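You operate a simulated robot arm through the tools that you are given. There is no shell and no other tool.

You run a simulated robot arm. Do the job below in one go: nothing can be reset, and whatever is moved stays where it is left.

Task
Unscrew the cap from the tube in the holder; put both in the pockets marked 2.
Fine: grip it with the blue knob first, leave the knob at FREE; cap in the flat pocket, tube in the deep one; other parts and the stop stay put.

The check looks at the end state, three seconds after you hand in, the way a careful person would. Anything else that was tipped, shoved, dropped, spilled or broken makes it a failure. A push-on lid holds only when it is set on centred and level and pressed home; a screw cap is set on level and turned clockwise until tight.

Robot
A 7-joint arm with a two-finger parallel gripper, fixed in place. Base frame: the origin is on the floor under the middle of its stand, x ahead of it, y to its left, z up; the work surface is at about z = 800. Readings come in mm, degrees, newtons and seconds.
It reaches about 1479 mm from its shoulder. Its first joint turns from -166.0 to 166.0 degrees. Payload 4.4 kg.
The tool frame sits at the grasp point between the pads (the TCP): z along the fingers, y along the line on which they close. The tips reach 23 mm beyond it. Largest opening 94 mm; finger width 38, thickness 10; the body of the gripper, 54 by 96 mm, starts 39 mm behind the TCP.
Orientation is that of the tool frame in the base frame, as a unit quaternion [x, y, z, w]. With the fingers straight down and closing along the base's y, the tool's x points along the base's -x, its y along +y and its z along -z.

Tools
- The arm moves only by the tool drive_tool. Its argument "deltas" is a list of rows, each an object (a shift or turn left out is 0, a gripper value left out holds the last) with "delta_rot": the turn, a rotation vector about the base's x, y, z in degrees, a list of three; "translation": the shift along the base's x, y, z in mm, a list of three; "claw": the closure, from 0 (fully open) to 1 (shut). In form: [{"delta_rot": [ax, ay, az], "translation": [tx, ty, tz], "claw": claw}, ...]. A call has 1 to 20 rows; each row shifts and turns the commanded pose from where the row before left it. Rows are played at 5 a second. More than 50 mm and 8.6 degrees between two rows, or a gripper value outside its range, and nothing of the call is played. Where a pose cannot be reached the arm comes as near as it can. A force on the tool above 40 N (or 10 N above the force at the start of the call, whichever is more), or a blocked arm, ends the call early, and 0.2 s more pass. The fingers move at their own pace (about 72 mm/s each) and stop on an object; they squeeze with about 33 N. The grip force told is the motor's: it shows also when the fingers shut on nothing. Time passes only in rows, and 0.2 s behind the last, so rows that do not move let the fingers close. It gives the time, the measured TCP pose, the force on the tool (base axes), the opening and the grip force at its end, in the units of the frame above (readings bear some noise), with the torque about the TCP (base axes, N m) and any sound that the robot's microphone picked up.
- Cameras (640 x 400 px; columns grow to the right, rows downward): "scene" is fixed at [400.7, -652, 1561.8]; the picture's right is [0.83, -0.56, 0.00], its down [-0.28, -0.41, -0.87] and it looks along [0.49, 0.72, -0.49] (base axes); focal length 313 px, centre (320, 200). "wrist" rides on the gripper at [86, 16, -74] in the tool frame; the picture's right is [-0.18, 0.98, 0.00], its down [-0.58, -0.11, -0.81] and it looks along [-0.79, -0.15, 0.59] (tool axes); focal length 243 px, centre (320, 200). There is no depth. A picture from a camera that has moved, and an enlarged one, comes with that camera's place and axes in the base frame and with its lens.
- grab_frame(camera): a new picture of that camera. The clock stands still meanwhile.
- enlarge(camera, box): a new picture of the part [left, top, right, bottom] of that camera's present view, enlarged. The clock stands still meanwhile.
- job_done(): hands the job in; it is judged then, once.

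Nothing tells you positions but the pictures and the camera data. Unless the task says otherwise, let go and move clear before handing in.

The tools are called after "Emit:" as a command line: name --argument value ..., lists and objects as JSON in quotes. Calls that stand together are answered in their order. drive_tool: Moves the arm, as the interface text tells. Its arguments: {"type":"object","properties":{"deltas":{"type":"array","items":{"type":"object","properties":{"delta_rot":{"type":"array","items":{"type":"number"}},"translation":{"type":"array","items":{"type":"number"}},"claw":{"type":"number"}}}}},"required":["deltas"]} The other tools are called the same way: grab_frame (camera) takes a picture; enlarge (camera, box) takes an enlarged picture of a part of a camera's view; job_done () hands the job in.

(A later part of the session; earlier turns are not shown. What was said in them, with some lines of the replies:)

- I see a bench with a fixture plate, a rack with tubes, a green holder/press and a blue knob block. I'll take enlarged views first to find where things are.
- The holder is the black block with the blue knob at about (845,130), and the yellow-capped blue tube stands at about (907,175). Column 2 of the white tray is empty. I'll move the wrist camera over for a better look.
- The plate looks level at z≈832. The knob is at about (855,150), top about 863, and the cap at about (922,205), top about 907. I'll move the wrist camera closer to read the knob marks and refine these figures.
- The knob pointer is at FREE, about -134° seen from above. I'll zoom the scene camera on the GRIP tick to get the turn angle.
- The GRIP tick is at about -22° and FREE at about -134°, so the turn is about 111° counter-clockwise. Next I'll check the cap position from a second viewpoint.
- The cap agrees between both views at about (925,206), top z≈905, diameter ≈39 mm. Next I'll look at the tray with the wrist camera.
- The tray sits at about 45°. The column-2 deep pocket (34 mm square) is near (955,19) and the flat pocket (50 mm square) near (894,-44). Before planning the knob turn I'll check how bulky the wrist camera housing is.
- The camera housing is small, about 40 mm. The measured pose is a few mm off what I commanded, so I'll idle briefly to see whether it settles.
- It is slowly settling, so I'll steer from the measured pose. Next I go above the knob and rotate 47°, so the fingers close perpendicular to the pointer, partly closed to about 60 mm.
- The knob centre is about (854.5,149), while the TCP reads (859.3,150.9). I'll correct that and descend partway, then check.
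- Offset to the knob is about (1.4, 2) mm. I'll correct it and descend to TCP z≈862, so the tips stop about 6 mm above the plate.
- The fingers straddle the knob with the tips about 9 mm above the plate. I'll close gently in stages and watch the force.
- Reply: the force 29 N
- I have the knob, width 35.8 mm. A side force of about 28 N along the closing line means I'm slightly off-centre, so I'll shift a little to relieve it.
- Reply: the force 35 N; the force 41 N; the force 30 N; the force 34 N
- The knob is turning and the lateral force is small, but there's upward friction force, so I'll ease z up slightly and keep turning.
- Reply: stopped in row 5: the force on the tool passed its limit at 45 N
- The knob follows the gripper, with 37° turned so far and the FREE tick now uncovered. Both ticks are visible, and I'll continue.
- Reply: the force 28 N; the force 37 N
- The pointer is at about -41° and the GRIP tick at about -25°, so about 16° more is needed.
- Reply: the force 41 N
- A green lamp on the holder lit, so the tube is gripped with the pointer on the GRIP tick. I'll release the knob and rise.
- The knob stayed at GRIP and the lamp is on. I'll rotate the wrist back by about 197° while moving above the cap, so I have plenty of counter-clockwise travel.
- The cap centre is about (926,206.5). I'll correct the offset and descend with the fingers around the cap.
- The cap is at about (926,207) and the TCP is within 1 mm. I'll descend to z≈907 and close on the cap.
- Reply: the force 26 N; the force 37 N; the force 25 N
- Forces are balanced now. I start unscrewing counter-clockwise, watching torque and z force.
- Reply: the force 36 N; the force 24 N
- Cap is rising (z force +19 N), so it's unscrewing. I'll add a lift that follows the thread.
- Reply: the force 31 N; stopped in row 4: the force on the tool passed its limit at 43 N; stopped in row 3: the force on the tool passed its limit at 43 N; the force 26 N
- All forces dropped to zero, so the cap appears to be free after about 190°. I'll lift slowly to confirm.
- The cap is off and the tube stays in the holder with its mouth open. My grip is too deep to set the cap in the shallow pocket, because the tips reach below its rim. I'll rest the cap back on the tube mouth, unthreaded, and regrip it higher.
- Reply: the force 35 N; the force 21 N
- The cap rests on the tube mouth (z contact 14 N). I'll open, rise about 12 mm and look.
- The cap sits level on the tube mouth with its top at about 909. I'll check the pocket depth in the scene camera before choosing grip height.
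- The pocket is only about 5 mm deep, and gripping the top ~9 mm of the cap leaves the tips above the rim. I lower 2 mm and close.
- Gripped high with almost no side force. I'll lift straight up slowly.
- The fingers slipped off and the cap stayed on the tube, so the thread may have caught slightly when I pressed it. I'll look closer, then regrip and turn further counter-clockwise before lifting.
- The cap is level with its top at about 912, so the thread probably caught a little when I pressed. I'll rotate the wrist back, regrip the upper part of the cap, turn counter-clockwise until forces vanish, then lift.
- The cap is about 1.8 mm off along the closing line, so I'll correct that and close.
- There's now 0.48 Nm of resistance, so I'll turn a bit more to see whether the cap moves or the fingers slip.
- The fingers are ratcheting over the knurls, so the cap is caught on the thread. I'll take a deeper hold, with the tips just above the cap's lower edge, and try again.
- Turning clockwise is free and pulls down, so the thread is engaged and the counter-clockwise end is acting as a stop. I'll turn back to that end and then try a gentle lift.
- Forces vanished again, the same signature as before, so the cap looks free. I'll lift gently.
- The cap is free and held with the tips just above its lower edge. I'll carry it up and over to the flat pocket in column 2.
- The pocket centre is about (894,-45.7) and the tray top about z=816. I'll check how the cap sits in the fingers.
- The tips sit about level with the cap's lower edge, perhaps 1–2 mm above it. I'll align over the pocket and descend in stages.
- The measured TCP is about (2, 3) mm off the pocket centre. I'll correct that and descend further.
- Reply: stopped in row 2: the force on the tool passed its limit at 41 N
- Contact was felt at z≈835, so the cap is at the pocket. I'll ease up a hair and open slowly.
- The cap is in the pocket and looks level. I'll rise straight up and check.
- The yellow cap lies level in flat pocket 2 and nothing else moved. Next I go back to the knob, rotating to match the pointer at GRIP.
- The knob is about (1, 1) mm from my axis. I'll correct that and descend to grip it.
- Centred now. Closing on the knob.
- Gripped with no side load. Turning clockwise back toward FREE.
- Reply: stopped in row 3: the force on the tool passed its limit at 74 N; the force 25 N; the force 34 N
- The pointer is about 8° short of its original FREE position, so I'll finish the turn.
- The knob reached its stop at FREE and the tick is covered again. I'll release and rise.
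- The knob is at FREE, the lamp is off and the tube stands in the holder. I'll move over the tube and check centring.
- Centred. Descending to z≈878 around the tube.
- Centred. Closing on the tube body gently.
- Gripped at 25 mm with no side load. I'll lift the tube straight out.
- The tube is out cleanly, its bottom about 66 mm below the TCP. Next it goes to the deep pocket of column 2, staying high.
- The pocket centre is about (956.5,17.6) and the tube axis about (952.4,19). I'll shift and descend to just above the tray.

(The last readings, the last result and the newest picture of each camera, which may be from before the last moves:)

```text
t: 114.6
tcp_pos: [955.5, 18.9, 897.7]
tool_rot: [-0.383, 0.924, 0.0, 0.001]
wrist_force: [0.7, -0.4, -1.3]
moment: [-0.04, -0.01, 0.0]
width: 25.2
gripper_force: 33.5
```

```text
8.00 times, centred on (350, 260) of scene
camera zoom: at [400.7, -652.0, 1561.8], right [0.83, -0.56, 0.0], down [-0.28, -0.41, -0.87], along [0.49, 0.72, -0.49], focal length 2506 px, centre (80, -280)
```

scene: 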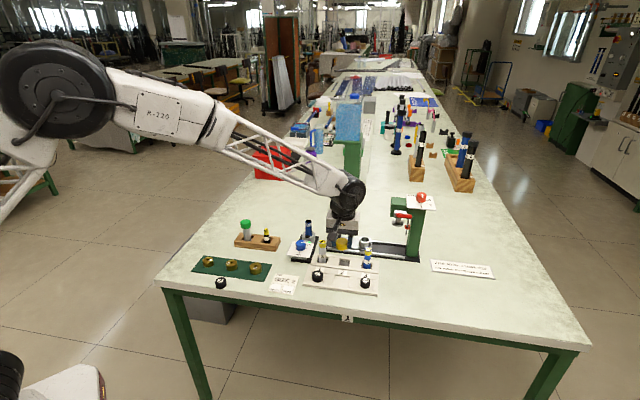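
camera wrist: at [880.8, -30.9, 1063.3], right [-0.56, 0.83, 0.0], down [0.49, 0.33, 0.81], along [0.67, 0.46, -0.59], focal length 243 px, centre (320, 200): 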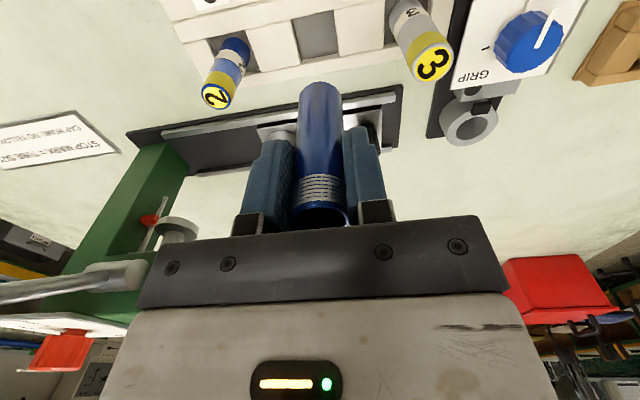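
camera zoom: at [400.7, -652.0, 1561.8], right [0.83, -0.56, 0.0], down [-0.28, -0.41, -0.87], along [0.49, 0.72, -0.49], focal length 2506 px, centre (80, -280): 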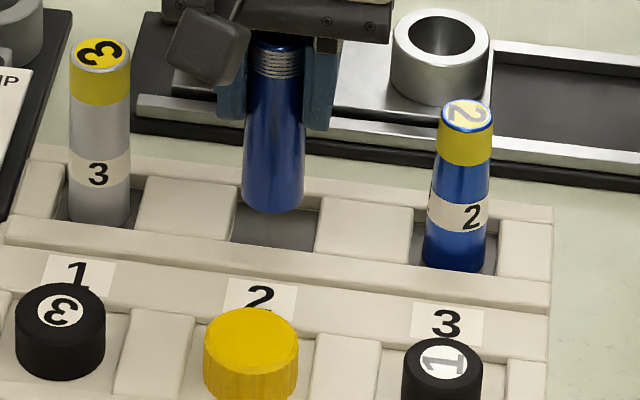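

The tube is within about 1.3 mm of the pocket centre. Descending into it slowly.

Emit:
drive_tool --deltas '[{"translation": [0.8, 0, -5]}, {"translation": [0, 0, -5]}, {"translation": [0, 0, -4]}, {}, {}]'

Emit:
enlarge --camera "wrist" --box '[210, 0, 430, 150]'

Emit:
enlarge --camera "scene" --box '[325, 235, 375, 285]'

```text
t: 115.8
tcp_pos: [957.3, 19.1, 883.6]
tool_rot: [-0.383, 0.924, 0.0, -0.001]
wrist_force: [-0.4, 0.2, -1.5]
moment: [0.0, 0.02, 0.01]
width: 24.6
gripper_force: 33.1
```

```text
2.67 times, centred on (320, 75) of wrist
camera zoom: at [885.6, -31.8, 957.6], right [-0.56, 0.83, 0.0], down [0.49, 0.33, 0.81], along [0.67, 0.46, -0.59], focal length 647 px, centre (320, 533)
```

zoom: 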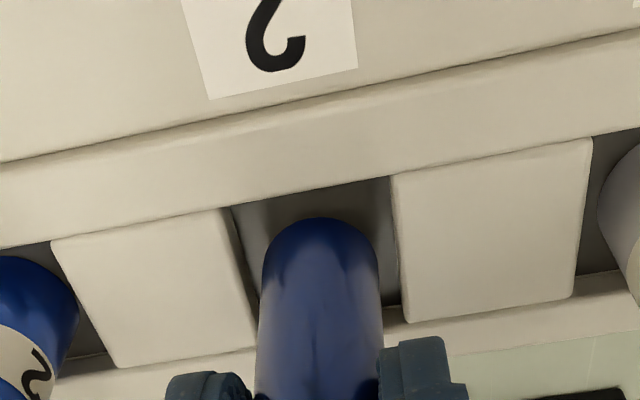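

```text
8.00 times, centred on (350, 260) of scene
camera zoom: at [400.7, -652.0, 1561.8], right [0.83, -0.56, 0.0], down [-0.28, -0.41, -0.87], along [0.49, 0.72, -0.49], focal length 2506 px, centre (80, -280)
```

zoom: 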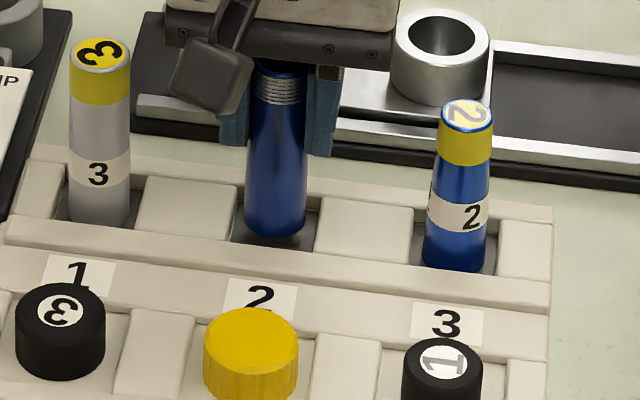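

Emit:
drive_tool --deltas '[{"translation": [0, -0.3, -3]}, {"translation": [0, 0, -3]}, {}]'

Emit:
drive_tool --deltas '[{"translation": [0, 0, -2]}, {"translation": [0, 0, -1]}, {}]'

Emit:
enlarge --camera "wrist" --box '[210, 0, 430, 150]'

Emit:
enlarge --camera "scene" --box '[325, 235, 375, 285]'

```text
t: 116.6
tcp_pos: [957.3, 17.7, 877.3]
tool_rot: [-0.383, 0.924, 0.0, 0.001]
wrist_force: [-0.2, 0.0, -1.0]
moment: [0.01, 0.03, -0.02]
width: 24.9
gripper_force: 33.2
```

```text
t: 117.4
tcp_pos: [957.6, 18.2, 875.3]
tool_rot: [-0.382, 0.924, 0.001, 0.0]
wrist_force: [0.5, -0.6, -1.2]
moment: [-0.01, 0.0, 0.04]
width: 25.1
gripper_force: 32.9
```

```text
2.67 times, centred on (320, 75) of wrist
camera zoom: at [885.8, -31.4, 948.7], right [-0.56, 0.83, 0.0], down [0.49, 0.33, 0.81], along [0.67, 0.46, -0.59], focal length 647 px, centre (320, 533)
```

zoom: 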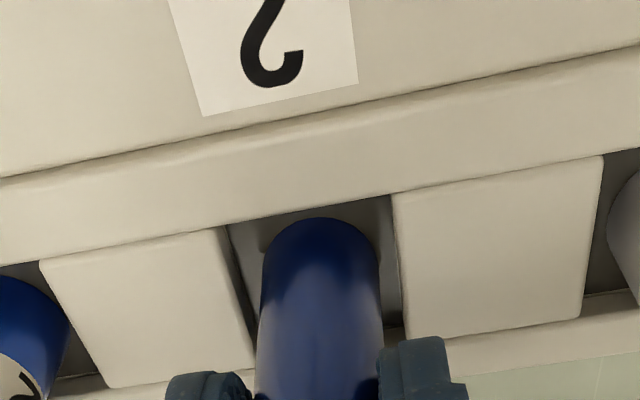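

```text
8.00 times, centred on (350, 260) of scene
camera zoom: at [400.7, -652.0, 1561.8], right [0.83, -0.56, 0.0], down [-0.28, -0.41, -0.87], along [0.49, 0.72, -0.49], focal length 2506 px, centre (80, -280)
```

zoom: 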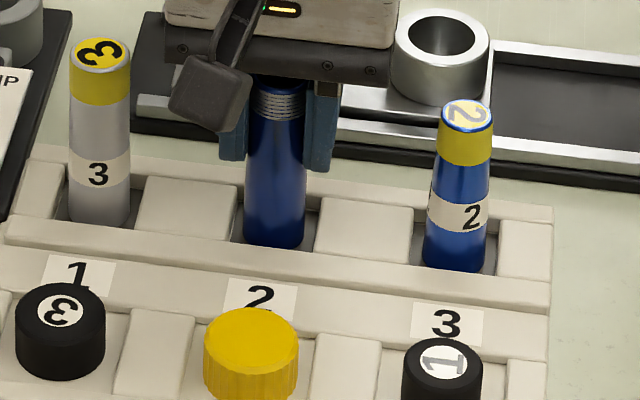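

Emit:
drive_tool --deltas '[{"translation": [0, 0, -1.5]}, {"translation": [0, 0, -1]}, {}]'

Emit:
drive_tool --deltas '[{"translation": [0, 0, -1]}, {"translation": [0, 0, -0.8]}, {}]'

```text
t: 118.2
tcp_pos: [956.6, 19.1, 873.3]
tool_rot: [-0.382, 0.924, 0.0, 0.001]
wrist_force: [4.4, -1.9, 24.2]
moment: [-0.01, -0.21, 0.03]
width: 25.2
gripper_force: 32.6
```

```text
t: 119.0
tcp_pos: [957.5, 18.6, 872.1]
tool_rot: [-0.383, 0.924, 0.0, 0.002]
wrist_force: [7.6, -2.9, 25.0]
moment: [-0.18, -0.37, 0.02]
width: 25.1
gripper_force: 33.9
```

Floor contact at z≈873, so the tube bottom (≈807) is below the tray top and the tube is seated. I'll ease off and open slowly.

Emit:
drive_tool --deltas '[{"translation": [-0.2, 0, 0.6]}, {"claw": 0.72}, {"claw": 0.68}, {"claw": 0.62}, {"claw": 0.55}, {"claw": 0.48}, {"claw": 0.42}, {}, {}]'

Emit:
enlarge --camera "wrist" --box '[210, 60, 430, 240]'

Emit:
enlarge --camera "scene" --box '[325, 235, 375, 285]'

```text
t: 121.0
tcp_pos: [956.6, 17.0, 872.9]
tool_rot: [-0.383, 0.924, 0.0, 0.0]
wrist_force: [0.1, -0.8, -0.5]
moment: [0.05, 0.01, 0.02]
width: 54.2
gripper_force: 0.0
```

```text
2.22 times, centred on (320, 150) of wrist
camera zoom: at [884.9, -31.6, 945.9], right [-0.56, 0.83, 0.0], down [0.49, 0.33, 0.81], along [0.67, 0.46, -0.59], focal length 539 px, centre (320, 311)
```

zoom: 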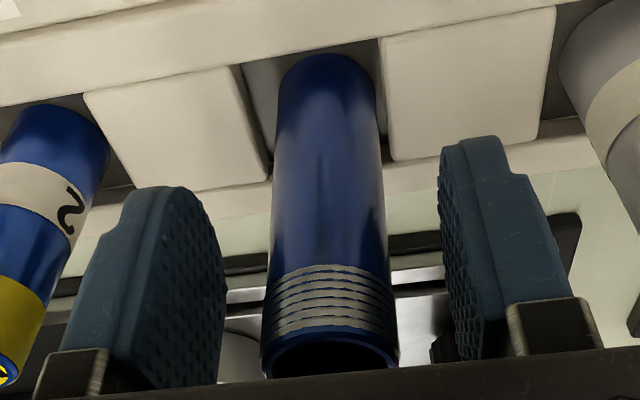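

```text
8.00 times, centred on (350, 260) of scene
camera zoom: at [400.7, -652.0, 1561.8], right [0.83, -0.56, 0.0], down [-0.28, -0.41, -0.87], along [0.49, 0.72, -0.49], focal length 2506 px, centre (80, -280)
```

zoom: 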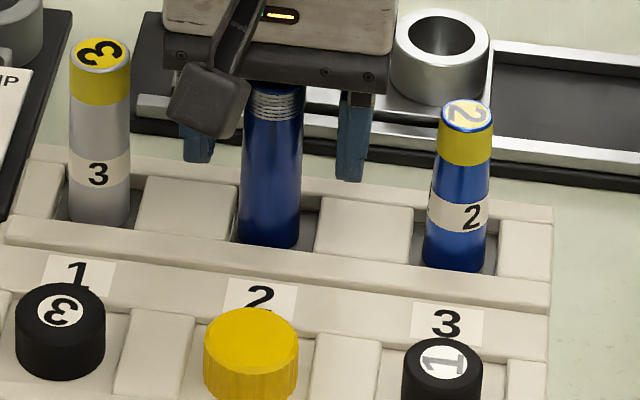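

The tube stands upright in deep pocket 2. I'll rise straight up, clear of it.

Emit:
drive_tool --deltas '[{"translation": [0, 0, 5]}, {"translation": [0, 0, 10]}, {"translation": [0, 0, 15]}, {"translation": [0, 0, 25]}, {"translation": [0, 0, 35]}, {"translation": [0, 0, 40]}, {}]'

Emit:
grab_frame --camera "wrist"

Emit:
enlarge --camera "scene" --box '[280, 210, 400, 300]'

```text
t: 122.6
tcp_pos: [957.8, 18.5, 1003.1]
tool_rot: [-0.383, 0.924, 0.0, 0.0]
wrist_force: [0.4, 0.3, 0.4]
moment: [-0.01, 0.01, -0.01]
width: 54.3
gripper_force: 0.0
```

```text
taken
camera wrist: at [885.0, -31.4, 1077.2], right [-0.56, 0.83, 0.0], down [0.49, 0.33, 0.81], along [0.67, 0.46, -0.59], focal length 243 px, centre (320, 200)
```

wrist: 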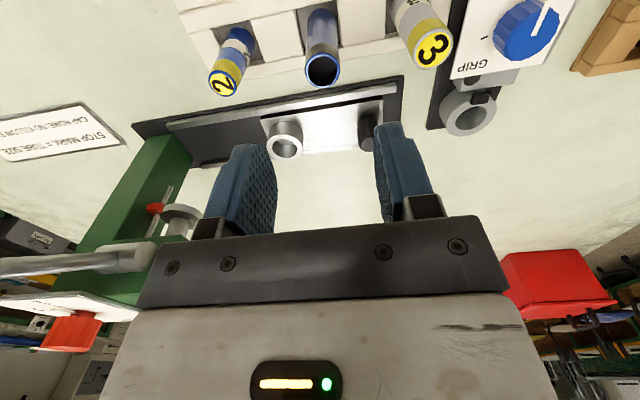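

```text
4.44 times, centred on (340, 255) of scene
camera zoom: at [400.7, -652.0, 1561.8], right [0.83, -0.56, 0.0], down [-0.28, -0.41, -0.87], along [0.49, 0.72, -0.49], focal length 1392 px, centre (231, -44)
```

zoom: 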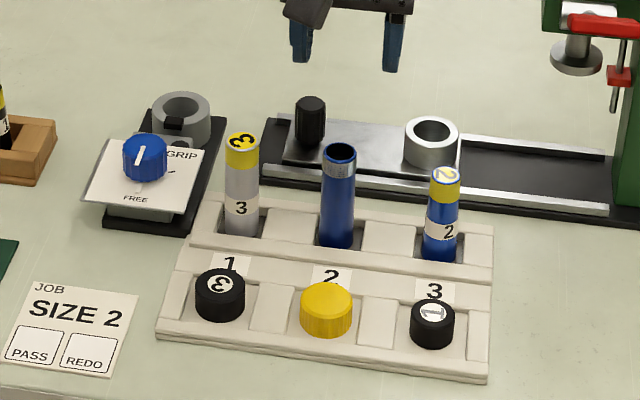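

Cap and tube are both in the pockets marked 2. I'll back the arm well clear and take a last look at everything.

Emit:
drive_tool --deltas '[{"translation": [-10, -10, 30]}, {"translation": [-20, -15, 35]}, {"translation": [-20, -15, 35]}, {"translation": [-20, -15, 30]}, {"translation": [-20, -15, 20]}, {}, {}]'

Emit:
grab_frame --camera "scene"

Emit:
enlarge --camera "scene" --box '[270, 225, 330, 275]'

Emit:
enlarge --camera "scene" --box '[310, 235, 385, 300]'

Emit:
enlarge --camera "scene" --box '[380, 180, 450, 270]'

```text
t: 124.2
tcp_pos: [866.1, -52.1, 1150.7]
tool_rot: [-0.383, 0.924, 0.0, 0.0]
wrist_force: [-1.0, 1.0, -0.4]
moment: [0.04, 0.0, 0.01]
width: 54.4
gripper_force: 0.1
```

```text
taken
```

scene: 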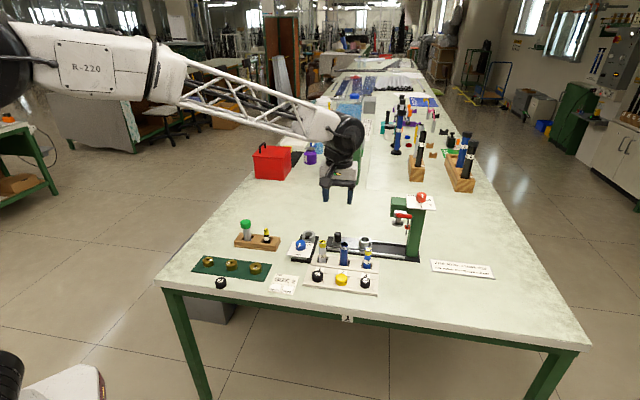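

```text
8.00 times, centred on (300, 250) of scene
camera zoom: at [400.7, -652.0, 1561.8], right [0.83, -0.56, 0.0], down [-0.28, -0.41, -0.87], along [0.49, 0.72, -0.49], focal length 2506 px, centre (480, -200)
```

zoom: 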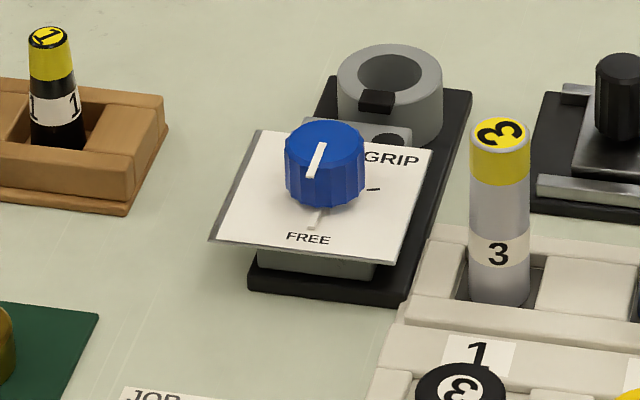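

```text
6.15 times, centred on (348, 268) of scene
camera zoom: at [400.7, -652.0, 1561.8], right [0.83, -0.56, 0.0], down [-0.28, -0.41, -0.87], along [0.49, 0.72, -0.49], focal length 1928 px, centre (151, -215)
```

zoom: 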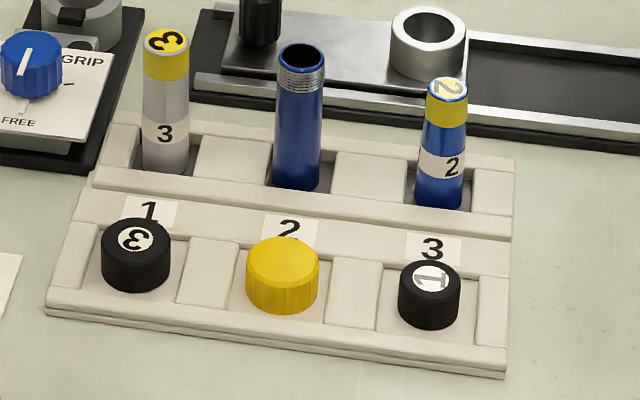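

```text
4.44 times, centred on (415, 225) of scene
camera zoom: at [400.7, -652.0, 1561.8], right [0.83, -0.56, 0.0], down [-0.28, -0.41, -0.87], along [0.49, 0.72, -0.49], focal length 1392 px, centre (-102, 89)
```

zoom: 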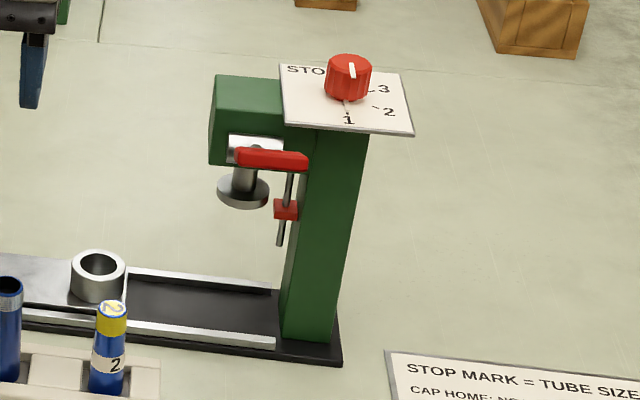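

The cap lies level in flat pocket 2 and the open tube stands upright in deep pocket 2. The knob points at FREE, the stop and other parts look unmoved, and the arm is clear, so I'm handing in.

Emit:
job_done

```text
The job is handed in.
```

I unscrewed the cap from the tube and put both in the column 2 pockets. The cap lies level in the flat pocket and the tube stands upright in the deep one. The job is handed in, but I haven't seen a result from the check.

- **Knob:** I turned it to GRIP before unscrewing (the holder's lamp came on), then back to FREE. It was at FREE, with the lamp off, in the last pictures.
- **Cap:** It came off once and I rested it back on the tube to take a higher grip. The thread caught again and the fingers slipped, so I had to unscrew it a second time. That is the one step that did not go cleanly.
- **Everything else:** In the last pictures the tray, the other tubes and caps, and the stop looked unmoved. The gripper is open and well clear.
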